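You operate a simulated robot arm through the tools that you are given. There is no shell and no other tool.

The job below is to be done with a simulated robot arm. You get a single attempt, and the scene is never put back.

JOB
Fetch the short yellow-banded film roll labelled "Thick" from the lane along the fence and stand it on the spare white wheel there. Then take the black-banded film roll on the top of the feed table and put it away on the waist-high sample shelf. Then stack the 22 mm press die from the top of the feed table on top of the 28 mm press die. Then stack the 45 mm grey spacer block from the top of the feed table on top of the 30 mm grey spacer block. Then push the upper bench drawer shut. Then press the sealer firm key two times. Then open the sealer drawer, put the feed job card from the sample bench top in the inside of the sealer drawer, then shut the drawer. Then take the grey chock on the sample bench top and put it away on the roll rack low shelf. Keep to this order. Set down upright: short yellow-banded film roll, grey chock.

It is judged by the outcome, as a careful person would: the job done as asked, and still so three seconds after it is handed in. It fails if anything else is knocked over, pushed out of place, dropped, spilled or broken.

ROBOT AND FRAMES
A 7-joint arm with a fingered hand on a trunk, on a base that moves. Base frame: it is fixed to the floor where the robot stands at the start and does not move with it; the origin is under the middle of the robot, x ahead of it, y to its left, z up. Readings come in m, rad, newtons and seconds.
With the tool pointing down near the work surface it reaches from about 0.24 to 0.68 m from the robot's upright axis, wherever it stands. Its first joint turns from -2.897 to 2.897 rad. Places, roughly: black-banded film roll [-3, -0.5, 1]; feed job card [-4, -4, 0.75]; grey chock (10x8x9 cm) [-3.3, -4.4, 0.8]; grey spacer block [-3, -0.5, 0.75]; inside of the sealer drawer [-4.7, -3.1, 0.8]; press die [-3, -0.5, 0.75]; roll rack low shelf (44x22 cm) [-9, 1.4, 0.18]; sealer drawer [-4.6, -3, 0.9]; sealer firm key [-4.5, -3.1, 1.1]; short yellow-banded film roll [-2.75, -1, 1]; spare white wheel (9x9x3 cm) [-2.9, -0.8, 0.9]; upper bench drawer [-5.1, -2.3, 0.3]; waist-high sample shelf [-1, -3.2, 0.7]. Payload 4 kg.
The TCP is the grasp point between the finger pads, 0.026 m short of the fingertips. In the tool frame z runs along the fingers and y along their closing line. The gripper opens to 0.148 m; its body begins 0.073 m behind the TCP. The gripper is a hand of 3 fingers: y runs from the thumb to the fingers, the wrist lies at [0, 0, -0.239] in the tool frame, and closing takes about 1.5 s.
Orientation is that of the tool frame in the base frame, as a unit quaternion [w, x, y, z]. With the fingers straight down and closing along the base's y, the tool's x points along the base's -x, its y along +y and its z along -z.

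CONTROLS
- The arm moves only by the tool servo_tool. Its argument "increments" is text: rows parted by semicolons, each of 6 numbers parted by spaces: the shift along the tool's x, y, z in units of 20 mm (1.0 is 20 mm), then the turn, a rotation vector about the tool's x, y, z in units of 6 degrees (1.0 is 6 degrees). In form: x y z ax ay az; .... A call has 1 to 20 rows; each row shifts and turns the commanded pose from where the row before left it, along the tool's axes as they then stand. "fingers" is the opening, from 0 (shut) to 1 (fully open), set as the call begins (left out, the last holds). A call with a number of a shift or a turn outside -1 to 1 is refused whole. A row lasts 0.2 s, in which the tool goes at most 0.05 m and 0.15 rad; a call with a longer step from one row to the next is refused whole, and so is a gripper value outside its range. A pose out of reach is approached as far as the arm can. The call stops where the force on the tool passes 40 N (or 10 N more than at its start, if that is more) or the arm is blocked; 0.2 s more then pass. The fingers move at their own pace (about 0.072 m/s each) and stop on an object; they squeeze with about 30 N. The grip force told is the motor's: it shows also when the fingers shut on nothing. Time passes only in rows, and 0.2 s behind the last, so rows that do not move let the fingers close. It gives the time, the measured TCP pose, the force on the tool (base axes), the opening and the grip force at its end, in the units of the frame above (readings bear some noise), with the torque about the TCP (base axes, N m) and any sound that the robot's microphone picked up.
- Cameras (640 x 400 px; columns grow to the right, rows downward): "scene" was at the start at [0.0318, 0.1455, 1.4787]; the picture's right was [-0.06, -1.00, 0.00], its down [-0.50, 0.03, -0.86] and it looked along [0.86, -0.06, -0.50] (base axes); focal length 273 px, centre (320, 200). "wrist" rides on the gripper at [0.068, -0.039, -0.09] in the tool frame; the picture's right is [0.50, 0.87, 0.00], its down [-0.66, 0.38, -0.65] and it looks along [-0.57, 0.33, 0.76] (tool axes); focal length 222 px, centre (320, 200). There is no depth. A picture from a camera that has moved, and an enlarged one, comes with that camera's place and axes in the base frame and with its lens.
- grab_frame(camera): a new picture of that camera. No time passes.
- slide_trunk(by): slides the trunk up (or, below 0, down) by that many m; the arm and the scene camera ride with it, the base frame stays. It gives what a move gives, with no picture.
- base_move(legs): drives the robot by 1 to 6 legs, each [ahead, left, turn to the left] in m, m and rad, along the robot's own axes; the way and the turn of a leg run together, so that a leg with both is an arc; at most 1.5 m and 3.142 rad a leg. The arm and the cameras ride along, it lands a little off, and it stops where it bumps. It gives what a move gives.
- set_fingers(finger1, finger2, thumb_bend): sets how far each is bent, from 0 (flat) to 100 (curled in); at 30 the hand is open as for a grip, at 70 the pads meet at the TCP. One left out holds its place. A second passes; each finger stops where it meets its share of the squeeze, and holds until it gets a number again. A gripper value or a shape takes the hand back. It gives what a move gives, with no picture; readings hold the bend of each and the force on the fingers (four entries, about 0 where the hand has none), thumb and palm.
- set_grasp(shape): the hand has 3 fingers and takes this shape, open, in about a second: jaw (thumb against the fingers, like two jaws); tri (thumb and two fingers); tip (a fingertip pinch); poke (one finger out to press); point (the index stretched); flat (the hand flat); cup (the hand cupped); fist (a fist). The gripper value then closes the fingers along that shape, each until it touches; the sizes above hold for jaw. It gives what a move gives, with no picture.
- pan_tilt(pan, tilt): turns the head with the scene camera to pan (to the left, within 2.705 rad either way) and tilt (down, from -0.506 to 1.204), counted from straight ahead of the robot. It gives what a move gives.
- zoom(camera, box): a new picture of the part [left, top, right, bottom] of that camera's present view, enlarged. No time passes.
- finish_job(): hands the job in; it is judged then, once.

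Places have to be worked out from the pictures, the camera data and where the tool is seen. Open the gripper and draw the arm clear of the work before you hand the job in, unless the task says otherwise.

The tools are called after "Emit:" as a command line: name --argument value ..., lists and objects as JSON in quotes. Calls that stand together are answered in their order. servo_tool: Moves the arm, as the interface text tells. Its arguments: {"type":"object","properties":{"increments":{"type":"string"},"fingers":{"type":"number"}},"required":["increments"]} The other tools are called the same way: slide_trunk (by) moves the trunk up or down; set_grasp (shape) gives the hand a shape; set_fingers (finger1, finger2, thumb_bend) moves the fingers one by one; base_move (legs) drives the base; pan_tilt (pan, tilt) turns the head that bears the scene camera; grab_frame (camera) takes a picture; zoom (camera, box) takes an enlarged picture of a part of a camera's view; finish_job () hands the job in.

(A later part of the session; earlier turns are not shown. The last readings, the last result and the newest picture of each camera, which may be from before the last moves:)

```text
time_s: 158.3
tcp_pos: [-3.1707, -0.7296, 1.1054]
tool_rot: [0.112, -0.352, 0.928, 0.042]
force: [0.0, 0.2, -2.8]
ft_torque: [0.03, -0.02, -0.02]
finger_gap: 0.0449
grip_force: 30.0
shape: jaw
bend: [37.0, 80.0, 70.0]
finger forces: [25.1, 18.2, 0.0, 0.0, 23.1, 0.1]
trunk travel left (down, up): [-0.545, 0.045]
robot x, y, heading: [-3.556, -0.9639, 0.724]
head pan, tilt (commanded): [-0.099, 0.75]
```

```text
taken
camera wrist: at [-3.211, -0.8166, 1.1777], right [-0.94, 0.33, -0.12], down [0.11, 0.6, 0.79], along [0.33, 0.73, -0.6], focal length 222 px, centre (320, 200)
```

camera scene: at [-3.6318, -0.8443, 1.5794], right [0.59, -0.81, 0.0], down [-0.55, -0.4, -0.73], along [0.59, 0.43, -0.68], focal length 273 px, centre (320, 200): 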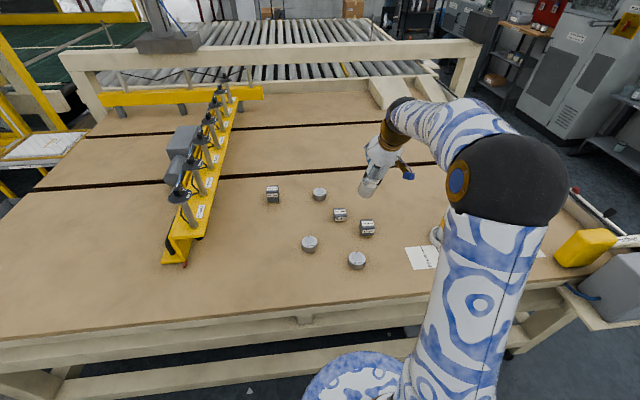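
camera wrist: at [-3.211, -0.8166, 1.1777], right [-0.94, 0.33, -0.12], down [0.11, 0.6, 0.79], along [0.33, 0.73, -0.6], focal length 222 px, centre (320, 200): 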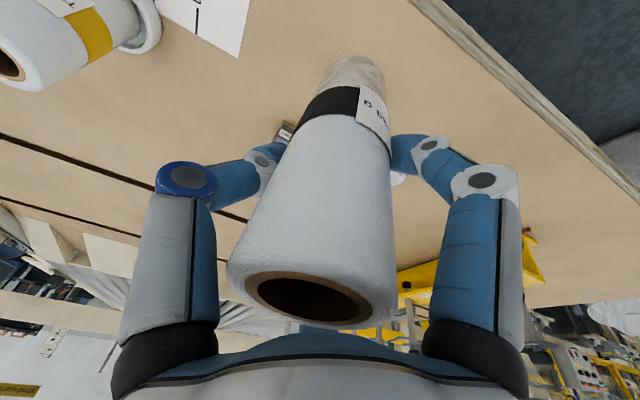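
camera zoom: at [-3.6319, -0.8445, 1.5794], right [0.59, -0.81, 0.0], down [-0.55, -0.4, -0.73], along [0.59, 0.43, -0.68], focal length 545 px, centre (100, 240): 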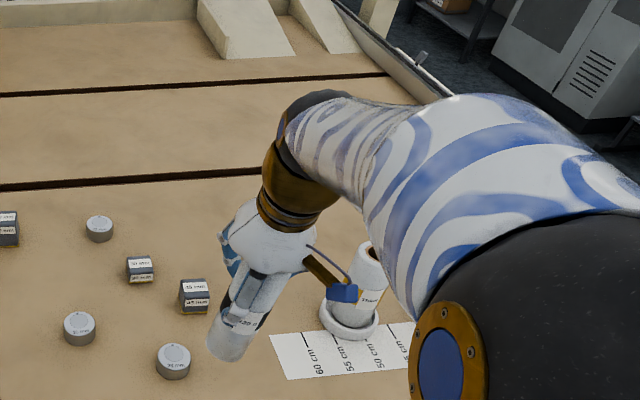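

The roll is stable and roughly vertical. I'll raise it, then back away and drive along the aisle toward the console to look for the sample shelf.

Emit:
servo_tool --increments "-0.1 0 -1 0 0 0; -0.1 0 -1 0 0 0; -0.1 0 -1 0 0 0; -0.1 0 -1 0 0 0; 0 0 -1 0 0 0; 0 0 0 0 0 0"

Emit:
base_move --legs '[[-0.6, 0, 0], [0, -1.5, 0], [0, -0.9, 0]]'

Emit:
pan_tilt --pan -1.0 --tilt 0.4

Emit:
grab_frame --camera "scene"

```text
time_s: 159.8
tcp_pos: [-3.183, -0.7419, 1.2045]
tool_rot: [0.113, -0.352, 0.928, 0.043]
force: [-0.5, 0.0, -2.8]
ft_torque: [0.02, -0.05, -0.02]
finger_gap: 0.0449
grip_force: 29.8
shape: jaw
bend: [37.0, 80.0, 70.0]
finger forces: [25.2, 18.0, 0.0, 0.0, 22.9, 0.0]
trunk travel left (down, up): [-0.545, 0.045]
robot x, y, heading: [-3.5575, -0.9639, 0.723]
head pan, tilt (commanded): [-0.099, 0.75]
```

```text
time_s: 174.5
tcp_pos: [-2.0543, -2.9513, 1.2039]
tool_rot: [0.113, -0.344, 0.931, 0.042]
force: [-0.1, 0.3, -2.8]
ft_torque: [0.03, 0.01, 0.01]
finger_gap: 0.0448
grip_force: 30.0
shape: jaw
bend: [37.0, 80.0, 70.0]
finger forces: [25.1, 18.0, 0.0, 0.0, 23.0, 0.1]
trunk travel left (down, up): [-0.545, 0.045]
robot x, y, heading: [-2.4287, -3.1678, 0.705]
head pan, tilt (commanded): [-0.099, 0.75]
```

```text
time_s: 175.7
tcp_pos: [-2.0535, -2.9499, 1.2041]
tool_rot: [0.112, -0.343, 0.932, 0.041]
force: [0.0, -0.7, -2.5]
ft_torque: [0.02, -0.05, 0.01]
finger_gap: 0.0446
grip_force: 30.0
shape: jaw
bend: [37.0, 80.0, 70.0]
finger forces: [25.1, 18.0, 0.0, 0.0, 23.1, 0.0]
trunk travel left (down, up): [-0.545, 0.045]
robot x, y, heading: [-2.4338, -3.1717, 0.702]
head pan, tilt (commanded): [-1.0, 0.4]
```

```text
taken
camera scene: at [-2.4842, -3.1196, 1.6105], right [-0.29, -0.96, 0.0], down [-0.37, 0.11, -0.92], along [0.88, -0.27, -0.39], focal length 273 px, centre (320, 200)
```

scene: 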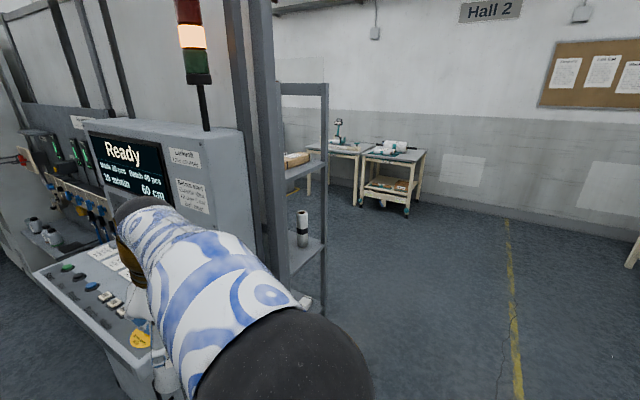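

A shelf unit behind the console partition is visible, with another black-banded roll on it. I'll enlarge it.

Emit:
zoom --camera "scene" --box '[240, 60, 360, 320]'

Emit:
base_move --legs '[[-0.3, 0, 0], [0, -1.0, 0]]'

Emit:
pan_tilt --pan -0.3 --tilt 0.45

Emit:
grab_frame --camera "scene"

```text
1.54 times, centred on (300, 190) of scene
camera zoom: at [-2.4842, -3.1196, 1.6105], right [-0.29, -0.96, 0.0], down [-0.37, 0.11, -0.92], along [0.88, -0.27, -0.39], focal length 420 px, centre (351, 215)
```

zoom: 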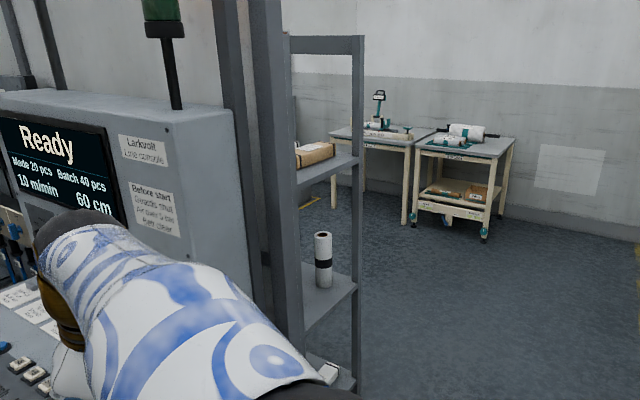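

```text
time_s: 182.5
tcp_pos: [-1.6358, -3.8991, 1.2037]
tool_rot: [0.113, -0.346, 0.931, 0.041]
force: [-0.6, 0.1, -2.0]
ft_torque: [0.01, -0.06, 0.02]
finger_gap: 0.0447
grip_force: 30.0
shape: jaw
bend: [37.0, 80.0, 70.0]
finger forces: [25.0, 18.0, 0.0, 0.1, 23.1, 0.1]
trunk travel left (down, up): [-0.545, 0.045]
robot x, y, heading: [-2.014, -4.122, 0.711]
head pan, tilt (commanded): [-1.0, 0.4]
```

```text
time_s: 183.6
tcp_pos: [-1.636, -3.9004, 1.2051]
tool_rot: [0.112, -0.346, 0.931, 0.042]
force: [-0.8, -0.2, -1.1]
ft_torque: [0.01, -0.03, 0.0]
finger_gap: 0.0449
grip_force: 29.5
shape: jaw
bend: [37.0, 80.0, 70.0]
finger forces: [25.1, 18.0, 0.0, 0.0, 23.0, 0.0]
trunk travel left (down, up): [-0.545, 0.045]
robot x, y, heading: [-2.0129, -4.121, 0.712]
head pan, tilt (commanded): [-0.3, 0.45]
```

```text
taken
camera scene: at [-2.0698, -4.0082, 1.6059], right [0.4, -0.92, 0.0], down [-0.4, -0.17, -0.9], along [0.83, 0.36, -0.44], focal length 273 px, centre (320, 200)
```

scene: 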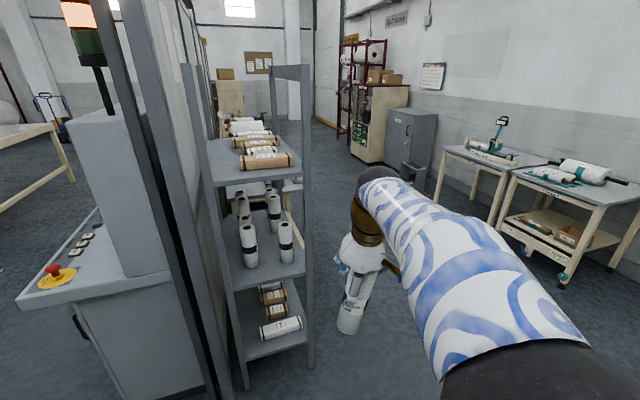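

The waist-high shelf holds standing black-banded rolls; free spots must be found. I'll enlarge it for measuring.

Emit:
zoom --camera "scene" --box '[180, 50, 340, 400]'

Emit:
zoom --camera "scene" --box '[200, 160, 320, 300]'

```text
1.14 times, centred on (260, 225) of scene
camera zoom: at [-2.0698, -4.0082, 1.6059], right [0.4, -0.92, 0.0], down [-0.4, -0.17, -0.9], along [0.83, 0.36, -0.44], focal length 312 px, centre (389, 171)
```

zoom: 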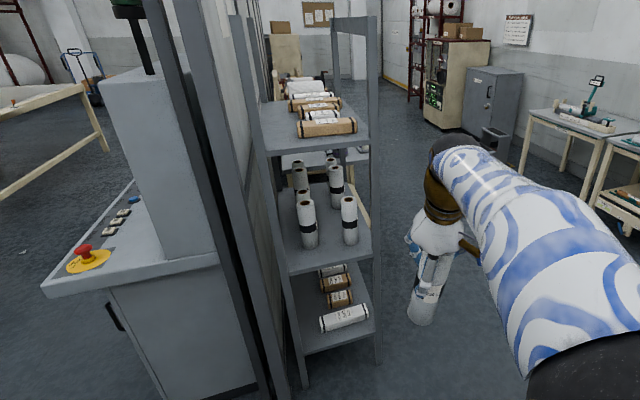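

```text
2.86 times, centred on (260, 230) of scene
camera zoom: at [-2.0698, -4.0082, 1.6059], right [0.4, -0.92, 0.0], down [-0.4, -0.17, -0.9], along [0.83, 0.36, -0.44], focal length 779 px, centre (491, 114)
```

zoom: 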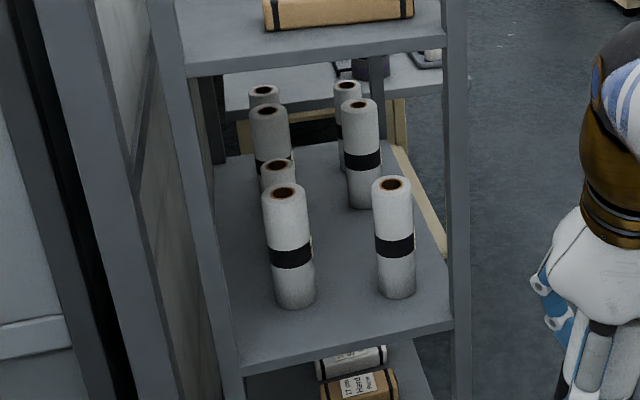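

Waist shelf: top at z≈0.71, next shelf underside ≈1.19, depth 0.38 m; a gap between front-row rolls lies near (-1.007, -3.285). I'll drive round to face the long front side of the shelf.

Emit:
base_move --legs '[[0, -1.0, 0], [1.22, 0, 0], [0, 0, 1.585]]'

Emit:
pan_tilt --pan 0.15 --tilt 0.6

Emit:
grab_frame --camera "scene"

```text
time_s: 198.4
tcp_pos: [-0.6511, -3.7144, 1.2045]
tool_rot: [-0.05, 0.903, -0.412, -0.109]
force: [0.2, -0.6, -2.6]
ft_torque: [0.01, -0.02, -0.01]
finger_gap: 0.0446
grip_force: 30.1
shape: jaw
bend: [37.0, 80.0, 70.0]
finger forces: [25.0, 17.8, 0.0, 0.0, 23.0, 0.0]
trunk travel left (down, up): [-0.545, 0.045]
robot x, y, heading: [-0.4258, -4.0919, 2.281]
head pan, tilt (commanded): [-0.3, 0.45]
```

```text
time_s: 199.3
tcp_pos: [-0.6507, -3.7146, 1.2044]
tool_rot: [-0.049, 0.903, -0.412, -0.11]
force: [0.0, 0.2, -3.5]
ft_torque: [0.04, 0.0, 0.04]
finger_gap: 0.0444
grip_force: 30.3
shape: jaw
bend: [37.0, 80.0, 70.0]
finger forces: [24.9, 17.8, 0.0, 0.0, 23.0, 0.0]
trunk travel left (down, up): [-0.545, 0.045]
robot x, y, heading: [-0.4273, -4.0926, 2.288]
head pan, tilt (commanded): [0.15, 0.6]
```

```text
taken
camera scene: at [-0.5697, -4.1758, 1.5923], right [0.65, 0.76, 0.0], down [0.43, -0.37, -0.83], along [-0.63, 0.54, -0.56], focal length 273 px, centre (320, 200)
```

scene: 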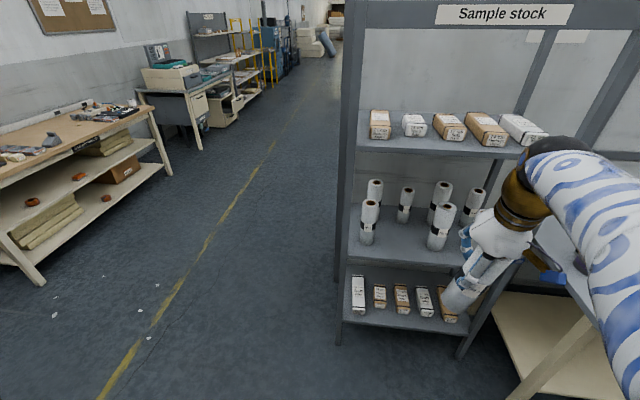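

The "Sample stock" shelf is in front. I'll enlarge the waist-high level to measure the free gap in the front row.

Emit:
zoom --camera "scene" --box '[335, 150, 515, 280]'

```text
3.08 times, centred on (425, 215) of scene
camera zoom: at [-0.5697, -4.1758, 1.5923], right [0.65, 0.76, 0.0], down [0.43, -0.37, -0.83], along [-0.63, 0.54, -0.56], focal length 839 px, centre (-3, 154)
```

zoom: 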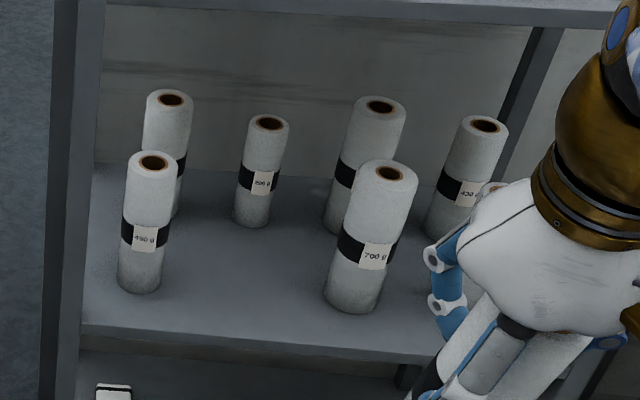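

The gap between the 460 g and 700 g rolls is at about (-1.011, -3.318). I'll look closely at the held roll to judge its tilt before placing.

Emit:
zoom --camera "scene" --box '[420, 180, 560, 320]'

Emit:
zoom --camera "wrist" --box '[200, 20, 440, 360]'

```text
2.86 times, centred on (490, 250) of scene
camera zoom: at [-0.5697, -4.1758, 1.5923], right [0.65, 0.76, 0.0], down [0.43, -0.37, -0.83], along [-0.63, 0.54, -0.56], focal length 779 px, centre (-166, 57)
```

zoom: 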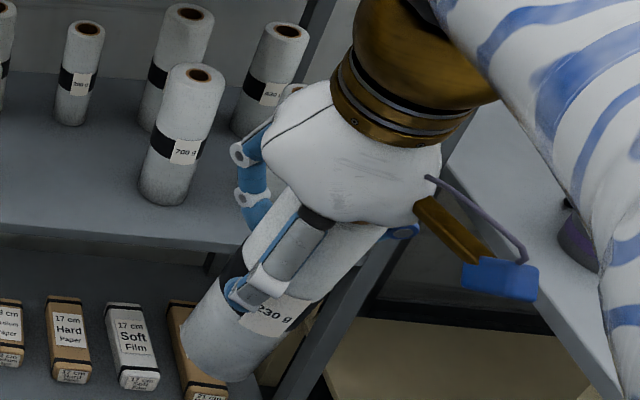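

```text
1.18 times, centred on (320, 190) of wrist
camera zoom: at [-0.5644, -3.7537, 1.2762], right [-0.34, -0.93, -0.12], down [-0.6, 0.12, 0.79], along [-0.73, 0.34, -0.6], focal length 261 px, centre (320, 212)
```

zoom: 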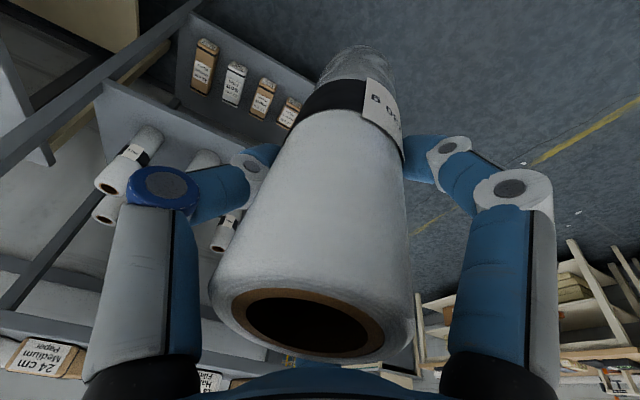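

The roll leans about 8° to the hand's left. I'll rotate the tool about its x axis by ~8.5° (and slightly about y) to bring it upright, then check.

Emit:
servo_tool --increments "0 0 0 0.7 0.15 0; 0 0 0 0.7 0.15 0; 0 0 0 0 0 0"

Emit:
zoom --camera "scene" --box '[420, 180, 560, 320]'

```text
time_s: 200.1
tcp_pos: [-0.6499, -3.714, 1.2029]
tool_rot: [-0.109, 0.899, -0.419, -0.065]
force: [-0.7, 1.1, -0.8]
ft_torque: [0.01, -0.01, -0.02]
finger_gap: 0.044
grip_force: 29.6
shape: jaw
bend: [37.0, 80.0, 70.0]
finger forces: [25.0, 18.0, 0.0, 0.0, 22.8, 0.0]
trunk travel left (down, up): [-0.545, 0.045]
robot x, y, heading: [-0.4308, -4.0882, 2.288]
head pan, tilt (commanded): [0.15, 0.6]
```

```text
2.86 times, centred on (490, 250) of scene
camera zoom: at [-0.5697, -4.1759, 1.5923], right [0.65, 0.76, 0.0], down [0.43, -0.37, -0.83], along [-0.63, 0.54, -0.57], focal length 779 px, centre (-166, 57)
```

zoom: 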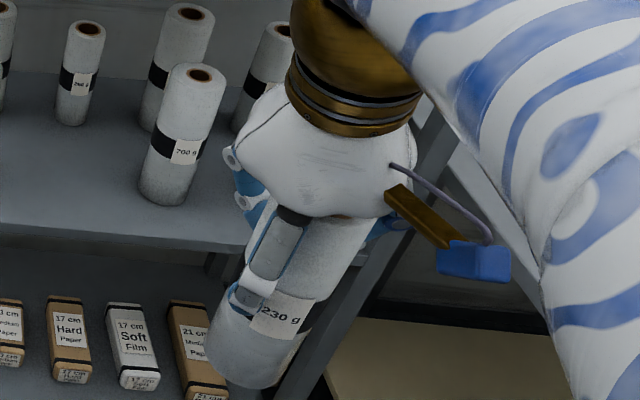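

The roll is now upright in the lateral view. I'll lower the trunk by 0.22 m and then drive the base 0.3 m toward the shelf with the roll still outside its front edge.

Emit:
slide_trunk --by -0.22

Emit:
base_move --legs '[[0.28, 0, 0.01]]'

Emit:
pan_tilt --pan 0.0 --tilt 0.65

Emit:
grab_frame --camera "scene"

Emit:
grab_frame --camera "wrist"

```text
time_s: 202.4
tcp_pos: [-0.6505, -3.7146, 0.9834]
tool_rot: [-0.11, 0.899, -0.42, -0.065]
force: [-1.2, -0.2, -2.8]
ft_torque: [0.02, 0.01, -0.01]
finger_gap: 0.0442
grip_force: 30.0
shape: jaw
bend: [37.0, 80.0, 70.0]
finger forces: [25.0, 17.9, 0.1, 0.0, 22.7, 0.0]
trunk travel left (down, up): [-0.325, 0.265]
robot x, y, heading: [-0.4279, -4.0888, 2.282]
head pan, tilt (commanded): [0.15, 0.6]
```

```text
time_s: 204.4
tcp_pos: [-0.8388, -3.5061, 0.9857]
tool_rot: [-0.109, 0.901, -0.416, -0.066]
force: [-0.2, 0.5, -2.4]
ft_torque: [0.02, 0.03, 0.0]
finger_gap: 0.0445
grip_force: 30.1
shape: jaw
bend: [37.0, 80.0, 70.0]
finger forces: [25.0, 17.9, 0.1, 0.0, 22.8, 0.0]
trunk travel left (down, up): [-0.325, 0.265]
robot x, y, heading: [-0.6178, -3.8786, 2.294]
head pan, tilt (commanded): [0.15, 0.6]
```

```text
time_s: 205.1
tcp_pos: [-0.8381, -3.5046, 0.9847]
tool_rot: [-0.109, 0.9, -0.416, -0.066]
force: [-0.1, -0.7, -1.1]
ft_torque: [0.01, 0.03, 0.0]
finger_gap: 0.0445
grip_force: 29.7
shape: jaw
bend: [37.0, 80.0, 70.0]
finger forces: [25.0, 18.0, 0.0, 0.0, 22.9, 0.0]
trunk travel left (down, up): [-0.325, 0.265]
robot x, y, heading: [-0.6121, -3.8797, 2.293]
head pan, tilt (commanded): [0.0, 0.649]
```

```text
taken
camera scene: at [-0.7436, -3.9577, 1.368], right [0.75, 0.66, 0.0], down [0.4, -0.45, -0.8], along [-0.53, 0.6, -0.6], focal length 273 px, centre (320, 200)
```

scene: 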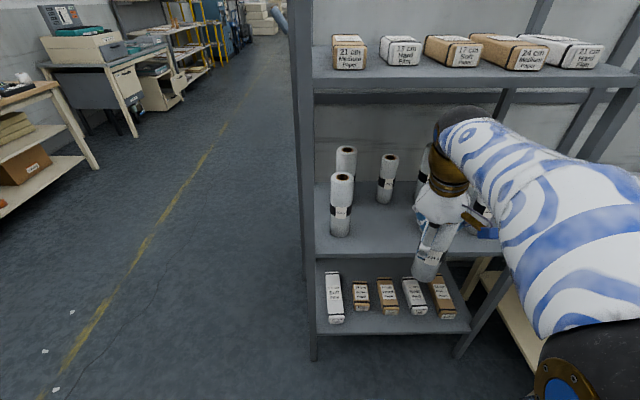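

```text
taken
camera wrist: at [-0.763, -3.5518, 1.0635], right [-0.34, -0.91, -0.23], down [-0.69, 0.08, 0.71], along [-0.64, 0.4, -0.66], focal length 222 px, centre (320, 200)
```

wrist: 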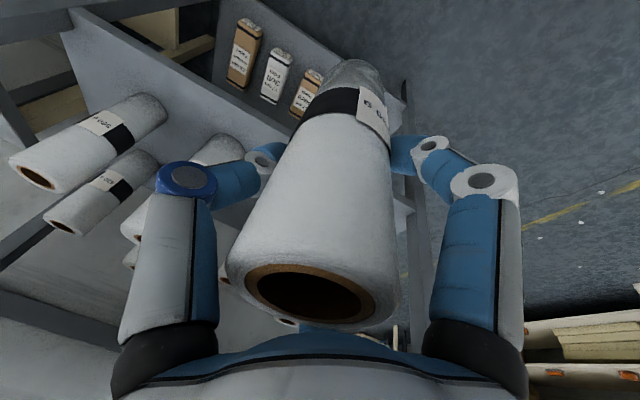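

I'll enlarge the shelf view to re-measure the gap from here.

Emit:
zoom --camera "scene" --box '[300, 130, 500, 290]'

```text
2.50 times, centred on (400, 210) of scene
camera zoom: at [-0.7436, -3.9577, 1.368], right [0.75, 0.66, 0.0], down [0.4, -0.45, -0.8], along [-0.53, 0.6, -0.6], focal length 682 px, centre (120, 175)
```

zoom: 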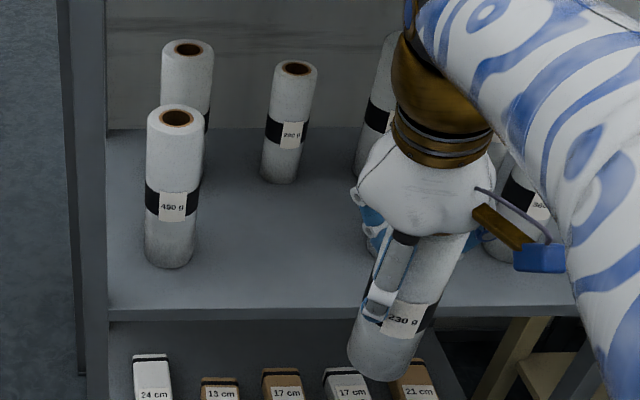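

Shelf measurements agree: the target spot for the roll is about (-1.017, -3.310), and the roll's base sits ~1.6 cm to the right of the tool point. I'll lower the roll outside the shelf to 3 cm above shelf level.

Emit:
servo_tool --increments "0.2 0.135 0.926 0 0 0; 0.2 0.135 0.926 0 0 0; 0.2 0.135 0.926 0 0 0; 0.2 0.135 0.926 0 0 0; 0.2 0.135 0.926 0 0 0; 0.2 0.135 0.926 0 0 0; 0 0 0 0 0 0"

Emit:
grab_frame --camera "scene"

Emit:
zoom --camera "scene" --box '[300, 130, 500, 290]'

```text
time_s: 206.7
tcp_pos: [-0.8388, -3.5059, 0.8687]
tool_rot: [-0.11, 0.9, -0.416, -0.064]
force: [-0.5, 0.0, -2.2]
ft_torque: [0.02, 0.02, 0.0]
finger_gap: 0.0444
grip_force: 30.3
shape: jaw
bend: [37.0, 80.0, 70.0]
finger forces: [25.2, 17.7, 0.0, 0.1, 22.8, 0.0]
trunk travel left (down, up): [-0.325, 0.265]
robot x, y, heading: [-0.6152, -3.8762, 2.297]
head pan, tilt (commanded): [0.0, 0.649]
```

```text
taken
camera scene: at [-0.7436, -3.9576, 1.368], right [0.75, 0.66, 0.0], down [0.4, -0.45, -0.8], along [-0.53, 0.6, -0.6], focal length 273 px, centre (320, 200)
```

scene: 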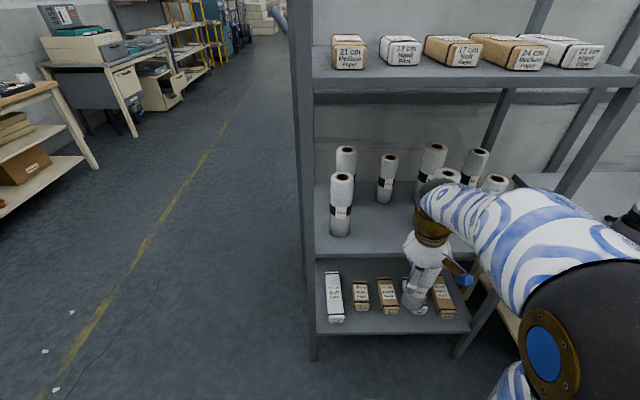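

```text
2.50 times, centred on (400, 210) of scene
camera zoom: at [-0.7436, -3.9576, 1.368], right [0.75, 0.66, 0.0], down [0.4, -0.45, -0.8], along [-0.53, 0.6, -0.6], focal length 682 px, centre (120, 175)
```

zoom: 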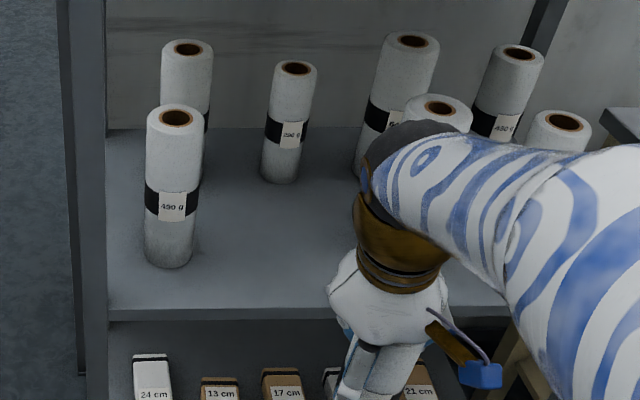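

Clearances: about 3 cm each side of the hand in the gap. I'll move in horizontally, first most of the way, then check.

Emit:
servo_tool --increments "-0.951 0.059 0.198 0 0 0; -0.951 0.059 0.198 0 0 0; -0.951 0.059 0.198 0 0 0; -0.951 0.059 0.198 0 0 0; -0.951 0.059 0.198 0 0 0; -0.951 0.059 0.198 0 0 0; -0.951 0.059 0.198 0 0 0; -0.951 0.059 0.198 0 0 0; 0 0 0 0 0 0"

Emit:
grab_frame --camera "scene"

Emit:
grab_frame --camera "wrist"

```text
time_s: 208.7
tcp_pos: [-0.9459, -3.3923, 0.8693]
tool_rot: [-0.109, 0.901, -0.416, -0.064]
force: [-0.7, 0.2, -2.1]
ft_torque: [0.06, -0.01, -0.01]
finger_gap: 0.044
grip_force: 30.1
shape: jaw
bend: [37.0, 80.0, 70.0]
finger forces: [25.2, 17.6, 0.0, 0.0, 22.8, 0.1]
trunk travel left (down, up): [-0.325, 0.265]
robot x, y, heading: [-0.6147, -3.8821, 2.294]
head pan, tilt (commanded): [0.0, 0.649]
```

```text
taken
camera scene: at [-0.7437, -3.9574, 1.368], right [0.75, 0.66, 0.0], down [0.4, -0.45, -0.8], along [-0.53, 0.6, -0.6], focal length 273 px, centre (320, 200)
```

scene: 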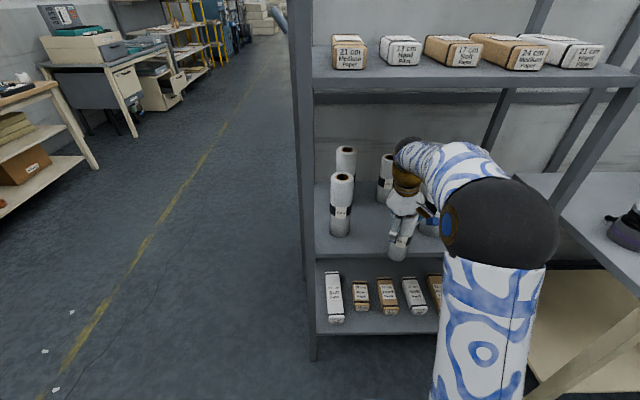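

```text
taken
camera wrist: at [-0.8701, -3.4383, 0.9482], right [-0.34, -0.91, -0.23], down [-0.69, 0.08, 0.71], along [-0.63, 0.4, -0.66], focal length 222 px, centre (320, 200)
```

wrist: 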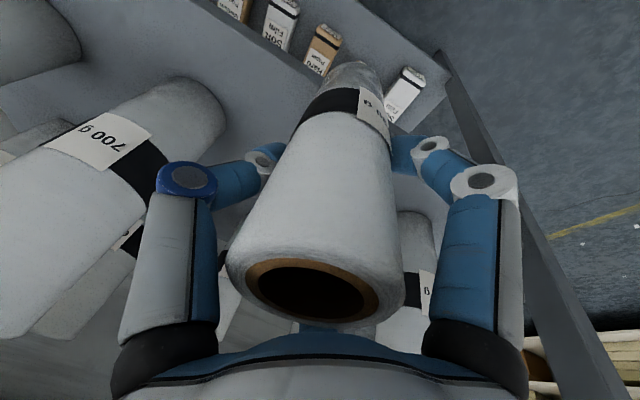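

I'll enlarge to check clearances and the height of the roll's base over the shelf edge.

Emit:
zoom --camera "scene" --box '[310, 120, 470, 280]'

```text
2.50 times, centred on (390, 200) of scene
camera zoom: at [-0.7437, -3.9574, 1.368], right [0.75, 0.66, 0.0], down [0.4, -0.45, -0.8], along [-0.53, 0.6, -0.6], focal length 682 px, centre (145, 200)
```

zoom: 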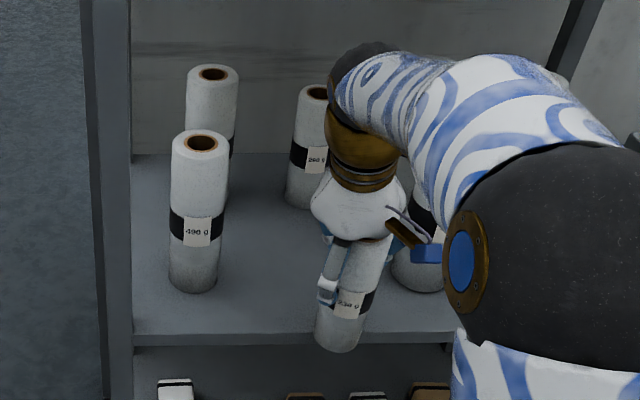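

The roll's base is about 2.5–3 cm above the shelf and near vertical. I'll go in the remaining 0.11 m.

Emit:
servo_tool --increments "-0.888 0 0.193 0 0 0; -0.888 0 0.193 0 0 0; -0.888 0 0.193 0 0 0; -0.888 0 0.193 0 0 0; -0.888 0 0.193 0 0 0; -0.888 0 0.193 0 0 0; 0 0 0 0 0 0"

Emit:
zoom --camera "scene" --box '[310, 120, 470, 280]'

Emit:
grab_frame --camera "wrist"

```text
time_s: 210.3
tcp_pos: [-1.014, -3.3066, 0.8679]
tool_rot: [-0.108, 0.901, -0.416, -0.064]
force: [0.1, 0.3, -3.1]
ft_torque: [0.06, 0.01, 0.01]
finger_gap: 0.0441
grip_force: 30.1
shape: jaw
bend: [37.0, 80.0, 70.0]
finger forces: [25.3, 17.2, 0.0, 0.0, 22.8, 0.0]
trunk travel left (down, up): [-0.325, 0.265]
robot x, y, heading: [-0.6117, -3.8782, 2.295]
head pan, tilt (commanded): [0.0, 0.649]
```

```text
2.50 times, centred on (390, 200) of scene
camera zoom: at [-0.7438, -3.9574, 1.368], right [0.75, 0.66, 0.0], down [0.4, -0.45, -0.8], along [-0.53, 0.6, -0.6], focal length 682 px, centre (145, 200)
```

zoom: 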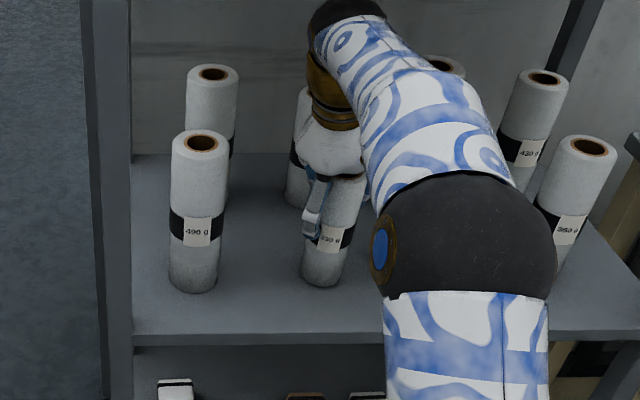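

```text
taken
camera wrist: at [-0.9393, -3.3537, 0.9476], right [-0.34, -0.91, -0.23], down [-0.69, 0.08, 0.71], along [-0.63, 0.4, -0.66], focal length 222 px, centre (320, 200)
```

wrist: 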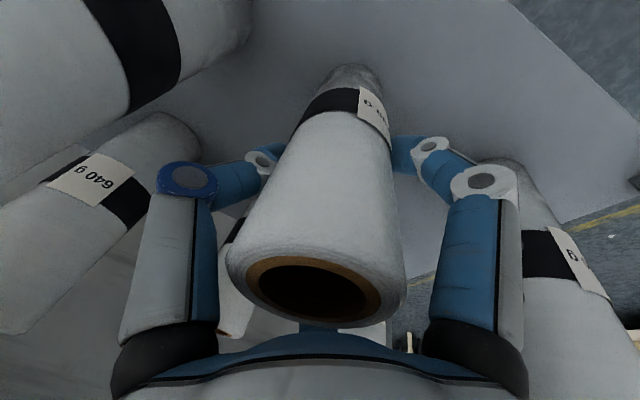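

The roll is within the gap. I'll lower in small steps watching for contact.

Emit:
servo_tool --increments "0.052 0.035 0.24 0 0 0; 0.052 0.035 0.24 0 0 0; 0.052 0.035 0.24 0 0 0; 0 0 0 0 0 0"

Emit:
servo_tool --increments "0.032 0.021 0.15 0 0 0; 0 0 0 0 0 0"

Emit:
servo_tool --increments "0.032 0.021 0.15 0 0 0; 0 0 0 0 0 0"

Emit:
servo_tool --increments "0.032 0.021 0.15 0 0 0; 0 0 0 0 0 0"

```text
time_s: 211.3
tcp_pos: [-1.0132, -3.3032, 0.859]
tool_rot: [-0.113, 0.899, -0.417, -0.071]
force: [0.2, 0.1, 17.3]
ft_torque: [-0.5, -0.06, 0.03]
finger_gap: 0.0449
grip_force: 30.6
shape: jaw
bend: [79.0, 81.0, 71.0]
finger forces: [29.0, 18.9, 0.0, 0.2, 25.4, 0.1]
trunk travel left (down, up): [-0.325, 0.265]
robot x, y, heading: [-0.6091, -3.8794, 2.293]
head pan, tilt (commanded): [0.0, 0.649]
stopped in row 4: the force on the tool passed its limit at 41 N (the readings are from after the stop); the commanded pose is now the measured one
```

```text
time_s: 211.9
tcp_pos: [-1.0121, -3.306, 0.8548]
tool_rot: [-0.112, 0.899, -0.417, -0.069]
force: [1.7, 2.2, 26.1]
ft_torque: [-0.49, 0.06, 0.08]
finger_gap: 0.0433
grip_force: 29.6
shape: jaw
bend: [80.0, 82.0, 71.0]
finger forces: [28.0, 17.8, 0.0, 0.0, 27.3, 0.0]
trunk travel left (down, up): [-0.325, 0.265]
robot x, y, heading: [-0.6122, -3.8783, 2.291]
head pan, tilt (commanded): [0.0, 0.649]
```

```text
time_s: 212.6
tcp_pos: [-1.0134, -3.3036, 0.8553]
tool_rot: [-0.114, 0.899, -0.418, -0.071]
force: [1.1, -1.4, 18.2]
ft_torque: [-0.6, 0.15, 0.06]
finger_gap: 0.0427
grip_force: 30.4
shape: jaw
bend: [80.0, 81.0, 72.0]
finger forces: [28.7, 16.5, 0.0, 0.1, 24.7, 0.0]
trunk travel left (down, up): [-0.325, 0.265]
robot x, y, heading: [-0.6148, -3.8766, 2.295]
head pan, tilt (commanded): [0.0, 0.649]
stopped in row 2: the force on the tool passed its limit at 40 N (the readings are from after the stop); the commanded pose is now the measured one
```

```text
time_s: 213.2
tcp_pos: [-1.0122, -3.304, 0.8518]
tool_rot: [-0.115, 0.899, -0.417, -0.072]
force: [2.7, 1.8, 35.6]
ft_torque: [-0.62, 0.43, 0.15]
finger_gap: 0.0427
grip_force: 30.4
shape: jaw
bend: [81.0, 82.0, 72.0]
finger forces: [29.3, 17.6, 0.0, 0.0, 32.7, 0.0]
trunk travel left (down, up): [-0.325, 0.265]
robot x, y, heading: [-0.6149, -3.8783, 2.288]
head pan, tilt (commanded): [0.0, 0.649]
```

Contact was reached at z≈0.857 and the fingers settled to an even grip. I'll check how the roll stands.

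Emit:
zoom --camera "scene" --box '[310, 120, 470, 280]'

Emit:
grab_frame --camera "wrist"

```text
2.50 times, centred on (390, 200) of scene
camera zoom: at [-0.741, -3.96, 1.3684], right [0.75, 0.66, 0.0], down [0.4, -0.45, -0.8], along [-0.53, 0.6, -0.6], focal length 682 px, centre (145, 200)
```

zoom: 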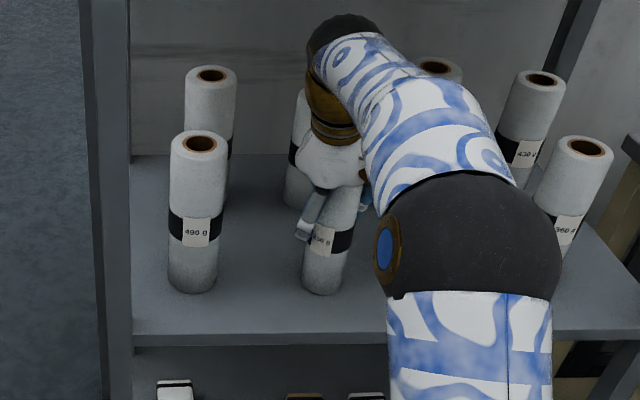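

```text
taken
camera wrist: at [-0.9359, -3.3529, 0.9308], right [-0.34, -0.91, -0.24], down [-0.69, 0.07, 0.72], along [-0.64, 0.41, -0.65], focal length 222 px, centre (320, 200)
```

wrist: 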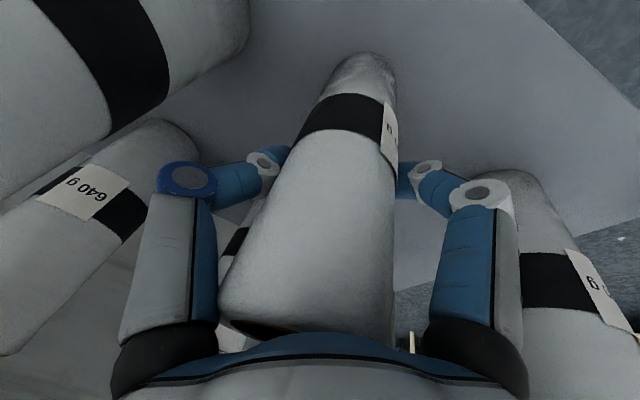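

The roll is standing within ~3° of vertical, with the hand pressing. I'll relieve the press by ~2 mm, then open the fingers moderately (thumb only slightly, as the 700 g roll is close on that side).

Emit:
servo_tool --increments "0 0 -0.12 0 0 0; 0 0 0 0 0 0"

Emit:
set_fingers --finger1 50 --finger2 50 --thumb_bend 65

Emit:
zoom --camera "scene" --box '[310, 120, 470, 280]'

Emit:
grab_frame --camera "wrist"

```text
time_s: 213.8
tcp_pos: [-1.0126, -3.3048, 0.8536]
tool_rot: [-0.114, 0.899, -0.416, -0.069]
force: [3.2, 5.2, 31.9]
ft_torque: [-0.25, 0.19, 0.09]
finger_gap: 0.0424
grip_force: 30.0
shape: jaw
bend: [81.0, 82.0, 72.0]
finger forces: [28.9, 17.6, 0.0, 0.1, 33.2, 0.1]
trunk travel left (down, up): [-0.325, 0.265]
robot x, y, heading: [-0.615, -3.8788, 2.287]
head pan, tilt (commanded): [0.0, 0.649]
```

```text
time_s: 214.8
tcp_pos: [-1.0129, -3.3045, 0.8526]
tool_rot: [-0.113, 0.899, -0.416, -0.07]
force: [-3.9, -2.6, 11.7]
ft_torque: [-0.73, 0.47, -0.11]
finger_gap: 0.0447
grip_force: 14.2
shape: fingers
bend: [54.0, 50.0, 64.0]
finger forces: [11.0, 0.0, 0.0, 0.0, 9.2, 6.8]
trunk travel left (down, up): [-0.325, 0.265]
robot x, y, heading: [-0.6112, -3.8785, 2.291]
head pan, tilt (commanded): [0.0, 0.649]
```

```text
2.50 times, centred on (390, 200) of scene
camera zoom: at [-0.7434, -3.9586, 1.3679], right [0.75, 0.66, 0.0], down [0.4, -0.45, -0.8], along [-0.53, 0.6, -0.6], focal length 682 px, centre (145, 200)
```

zoom: 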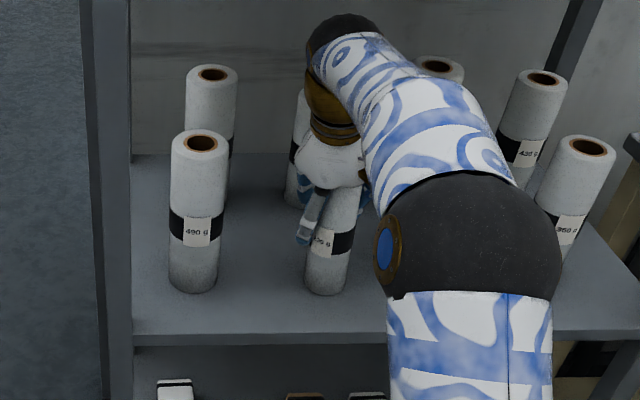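

```text
taken
camera wrist: at [-0.9377, -3.3532, 0.9296], right [-0.34, -0.91, -0.23], down [-0.69, 0.07, 0.72], along [-0.64, 0.41, -0.65], focal length 222 px, centre (320, 200)
```

wrist: 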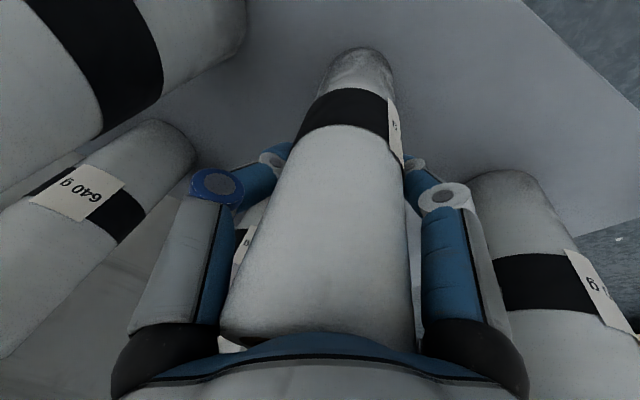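

The palm and fingers still touch the roll. I'll open the fingers further, to 30, and the thumb to 48.

Emit:
set_fingers --finger1 30 --finger2 30 --thumb_bend 48

Emit:
grab_frame --camera "wrist"

Emit:
zoom --camera "scene" --box '[310, 120, 470, 280]'

```text
time_s: 215.8
tcp_pos: [-1.013, -3.3053, 0.8514]
tool_rot: [-0.113, 0.899, -0.417, -0.069]
force: [0.6, 0.4, 6.6]
ft_torque: [-0.25, -0.04, 0.07]
finger_gap: 0.0989
grip_force: 3.8
shape: fingers
bend: [30.0, 30.0, 48.0]
finger forces: [0.1, 0.1, 0.0, 0.0, 1.7, 5.4]
trunk travel left (down, up): [-0.325, 0.265]
robot x, y, heading: [-0.6138, -3.8781, 2.294]
head pan, tilt (commanded): [0.0, 0.649]
```

```text
taken
camera wrist: at [-0.9376, -3.3526, 0.9297], right [-0.34, -0.91, -0.23], down [-0.69, 0.07, 0.72], along [-0.64, 0.41, -0.65], focal length 222 px, centre (320, 200)
```

wrist: 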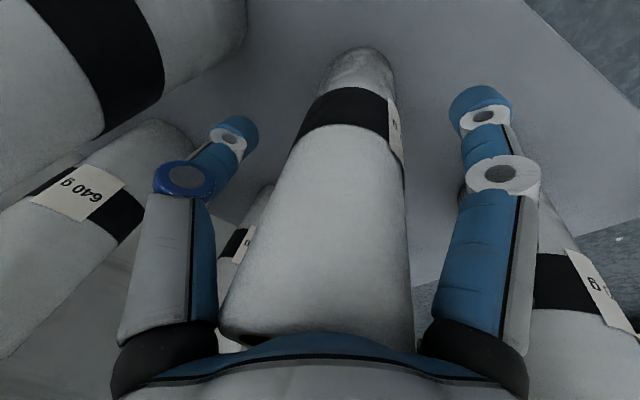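

```text
2.50 times, centred on (390, 200) of scene
camera zoom: at [-0.7432, -3.9579, 1.368], right [0.75, 0.66, 0.0], down [0.4, -0.45, -0.8], along [-0.53, 0.6, -0.6], focal length 682 px, centre (145, 200)
```

zoom: 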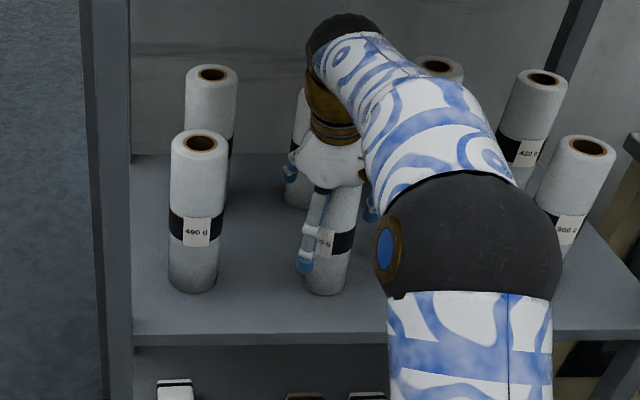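

The roll top touches the palm; fingers are clear. I'll lift 1.5 cm vertically to free it, keeping below the upper shelf.

Emit:
servo_tool --increments "-0.055 -0.036 -0.241 0 0 0; -0.055 -0.036 -0.241 0 0 0; -0.055 -0.036 -0.241 0 0 0; 0 0 0 0 0 0"

Emit:
grab_frame --camera "wrist"

Emit:
zoom --camera "scene" --box '[310, 120, 470, 280]'

```text
time_s: 216.8
tcp_pos: [-1.0138, -3.3035, 0.8652]
tool_rot: [-0.112, 0.899, -0.417, -0.069]
force: [0.9, -0.4, 0.5]
ft_torque: [0.01, 0.03, 0.0]
finger_gap: 0.0987
grip_force: 0.6
shape: fingers
bend: [30.0, 30.0, 48.0]
finger forces: [0.1, 0.0, 0.1, 0.1, 0.3, 0.1]
trunk travel left (down, up): [-0.325, 0.265]
robot x, y, heading: [-0.614, -3.8779, 2.294]
head pan, tilt (commanded): [0.0, 0.649]
```

```text
taken
camera wrist: at [-0.9379, -3.3524, 0.9443], right [-0.34, -0.91, -0.23], down [-0.69, 0.07, 0.72], along [-0.64, 0.41, -0.65], focal length 222 px, centre (320, 200)
```

wrist: 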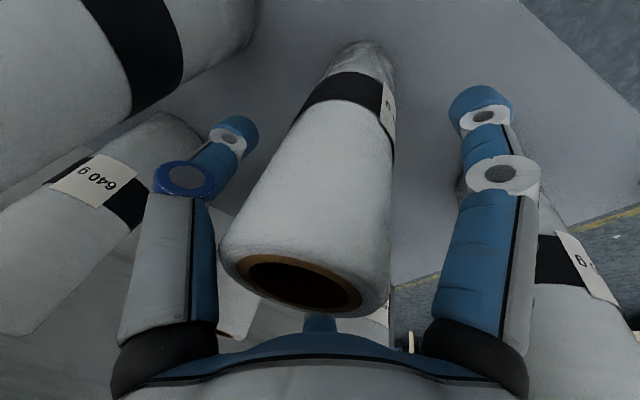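

```text
2.50 times, centred on (390, 200) of scene
camera zoom: at [-0.7436, -3.9573, 1.368], right [0.75, 0.66, 0.0], down [0.4, -0.45, -0.8], along [-0.53, 0.6, -0.6], focal length 682 px, centre (145, 200)
```

zoom: 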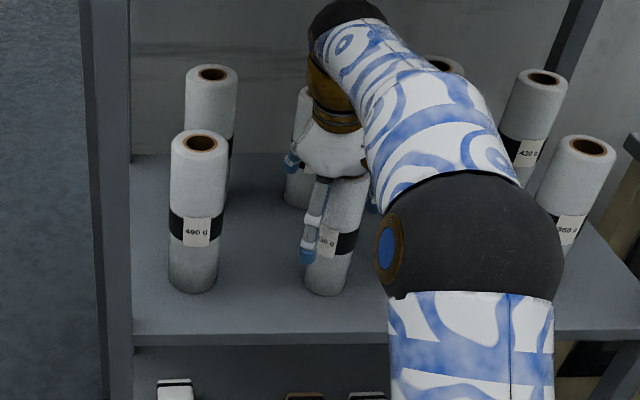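

The roll stands free and vertical, nearer the far finger. I'll first slip the hand 3 cm left and 3 cm back so the roll can leave between the far finger and thumb, then look.

Emit:
servo_tool --increments "0.49 0.473 -0.183 0 0 0; 0.49 0.473 -0.183 0 0 0; 0.49 0.473 -0.183 0 0 0; 0 0 0 0 0 0"

Emit:
grab_frame --camera "wrist"

Emit:
zoom --camera "scene" --box '[310, 120, 470, 280]'

```text
time_s: 217.8
tcp_pos: [-1.016, -3.3471, 0.8656]
tool_rot: [-0.112, 0.9, -0.416, -0.07]
force: [0.0, 0.7, 0.6]
ft_torque: [0.0, 0.03, -0.03]
finger_gap: 0.099
grip_force: 0.0
shape: fingers
bend: [30.0, 30.0, 48.0]
finger forces: [0.1, 0.0, 0.0, 0.0, 0.0, 0.0]
trunk travel left (down, up): [-0.325, 0.265]
robot x, y, heading: [-0.6158, -3.8758, 2.298]
head pan, tilt (commanded): [0.0, 0.649]
```

```text
taken
camera wrist: at [-0.9406, -3.3952, 0.9446], right [-0.34, -0.91, -0.23], down [-0.69, 0.07, 0.72], along [-0.64, 0.41, -0.65], focal length 222 px, centre (320, 200)
```

wrist: 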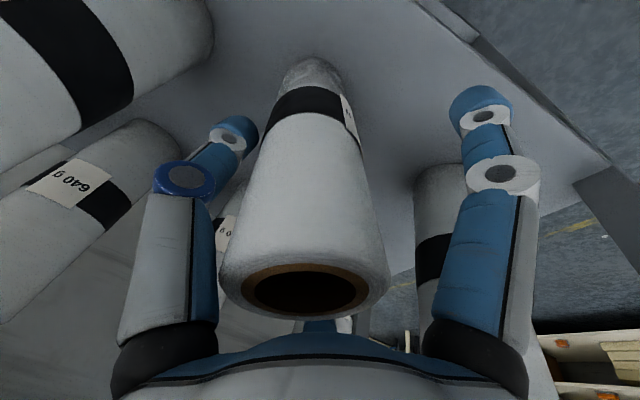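

```text
2.50 times, centred on (390, 200) of scene
camera zoom: at [-0.7436, -3.9574, 1.368], right [0.75, 0.66, 0.0], down [0.4, -0.45, -0.8], along [-0.53, 0.6, -0.6], focal length 682 px, centre (145, 200)
```

zoom: 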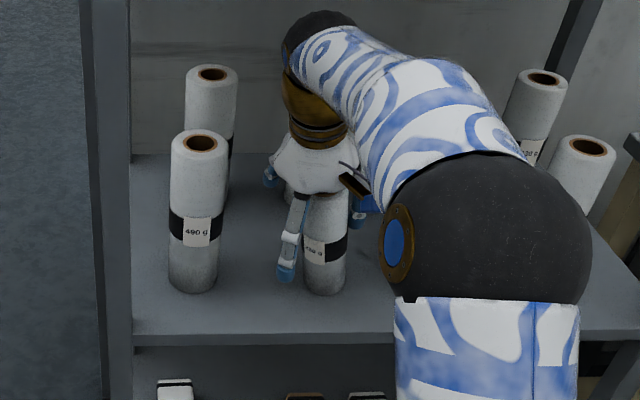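

The roll's top was dragged left by the thumb (it now leans ~12° left), so I must undo that sideways shift slowly and let it come back upright.

Emit:
servo_tool --increments "0 -0.2 0.03 0 0 0; 0 -0.2 0.03 0 0 0; 0 -0.2 0.03 0 0 0; 0 -0.2 0.03 0 0 0; 0 0 0 0 0 0"

Emit:
grab_frame --camera "wrist"

Emit:
zoom --camera "scene" --box '[310, 120, 470, 280]'

```text
time_s: 219.0
tcp_pos: [-1.0041, -3.3373, 0.8646]
tool_rot: [-0.112, 0.9, -0.416, -0.069]
force: [0.7, 0.4, 0.5]
ft_torque: [-0.04, 0.01, 0.02]
finger_gap: 0.099
grip_force: 0.1
shape: fingers
bend: [30.0, 30.0, 48.0]
finger forces: [0.0, 0.1, 0.0, 0.1, 0.3, 0.1]
trunk travel left (down, up): [-0.325, 0.265]
robot x, y, heading: [-0.6114, -3.8749, 2.293]
head pan, tilt (commanded): [0.0, 0.649]
```

```text
taken
camera wrist: at [-0.9283, -3.3842, 0.9443], right [-0.34, -0.91, -0.23], down [-0.69, 0.07, 0.72], along [-0.64, 0.41, -0.65], focal length 222 px, centre (320, 200)
```

wrist: 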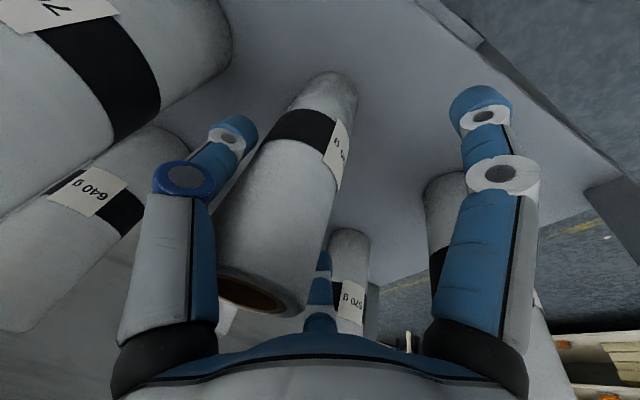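

```text
2.50 times, centred on (390, 200) of scene
camera zoom: at [-0.7436, -3.9573, 1.368], right [0.75, 0.66, 0.0], down [0.4, -0.45, -0.8], along [-0.53, 0.6, -0.6], focal length 682 px, centre (145, 200)
```

zoom: 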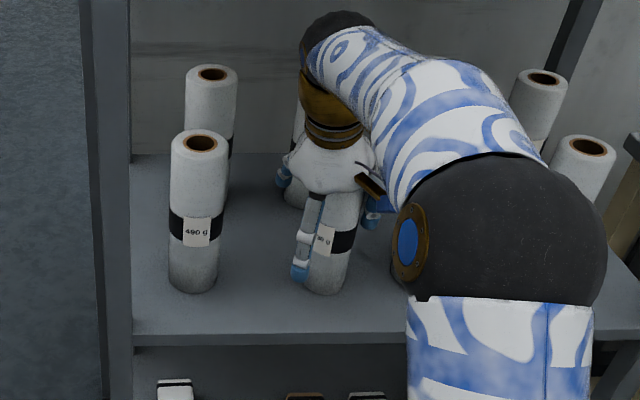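

The roll is standing but may still be rocking; I'll wait briefly without moving and look again.

Emit:
servo_tool --increments "0 0 0 0 0 0; 0 0 0 0 0 0; 0 0 0 0 0 0; 0 0 0 0 0 0"

Emit:
grab_frame --camera "wrist"

Emit:
zoom --camera "scene" --box '[350, 150, 430, 270]'

```text
time_s: 220.0
tcp_pos: [-1.0035, -3.3368, 0.8663]
tool_rot: [-0.112, 0.899, -0.417, -0.069]
force: [0.2, -0.3, -0.3]
ft_torque: [-0.01, 0.02, 0.0]
finger_gap: 0.0993
grip_force: 0.2
shape: fingers
bend: [30.0, 30.0, 48.0]
finger forces: [0.0, 0.0, 0.0, 0.0, 0.3, 0.0]
trunk travel left (down, up): [-0.325, 0.265]
robot x, y, heading: [-0.6172, -3.877, 2.293]
head pan, tilt (commanded): [0.0, 0.649]
```

```text
taken
camera wrist: at [-0.9284, -3.3843, 0.9443], right [-0.34, -0.91, -0.23], down [-0.69, 0.07, 0.72], along [-0.64, 0.41, -0.65], focal length 222 px, centre (320, 200)
```

wrist: 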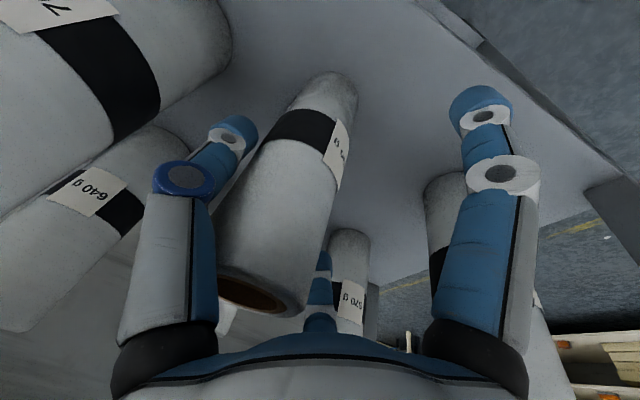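

```text
3.33 times, centred on (390, 210) of scene
camera zoom: at [-0.7436, -3.9574, 1.368], right [0.75, 0.66, 0.0], down [0.4, -0.45, -0.8], along [-0.53, 0.6, -0.6], focal length 909 px, centre (87, 167)
```

zoom: 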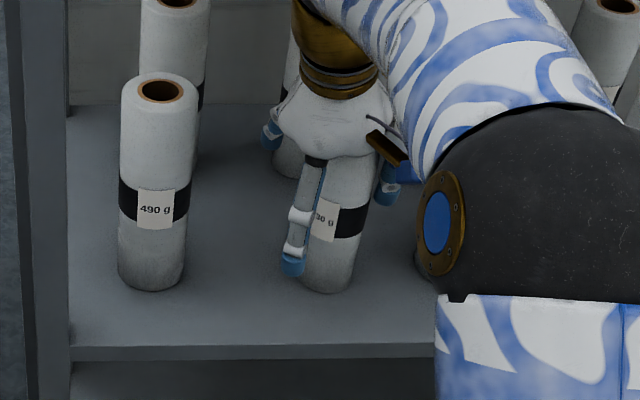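

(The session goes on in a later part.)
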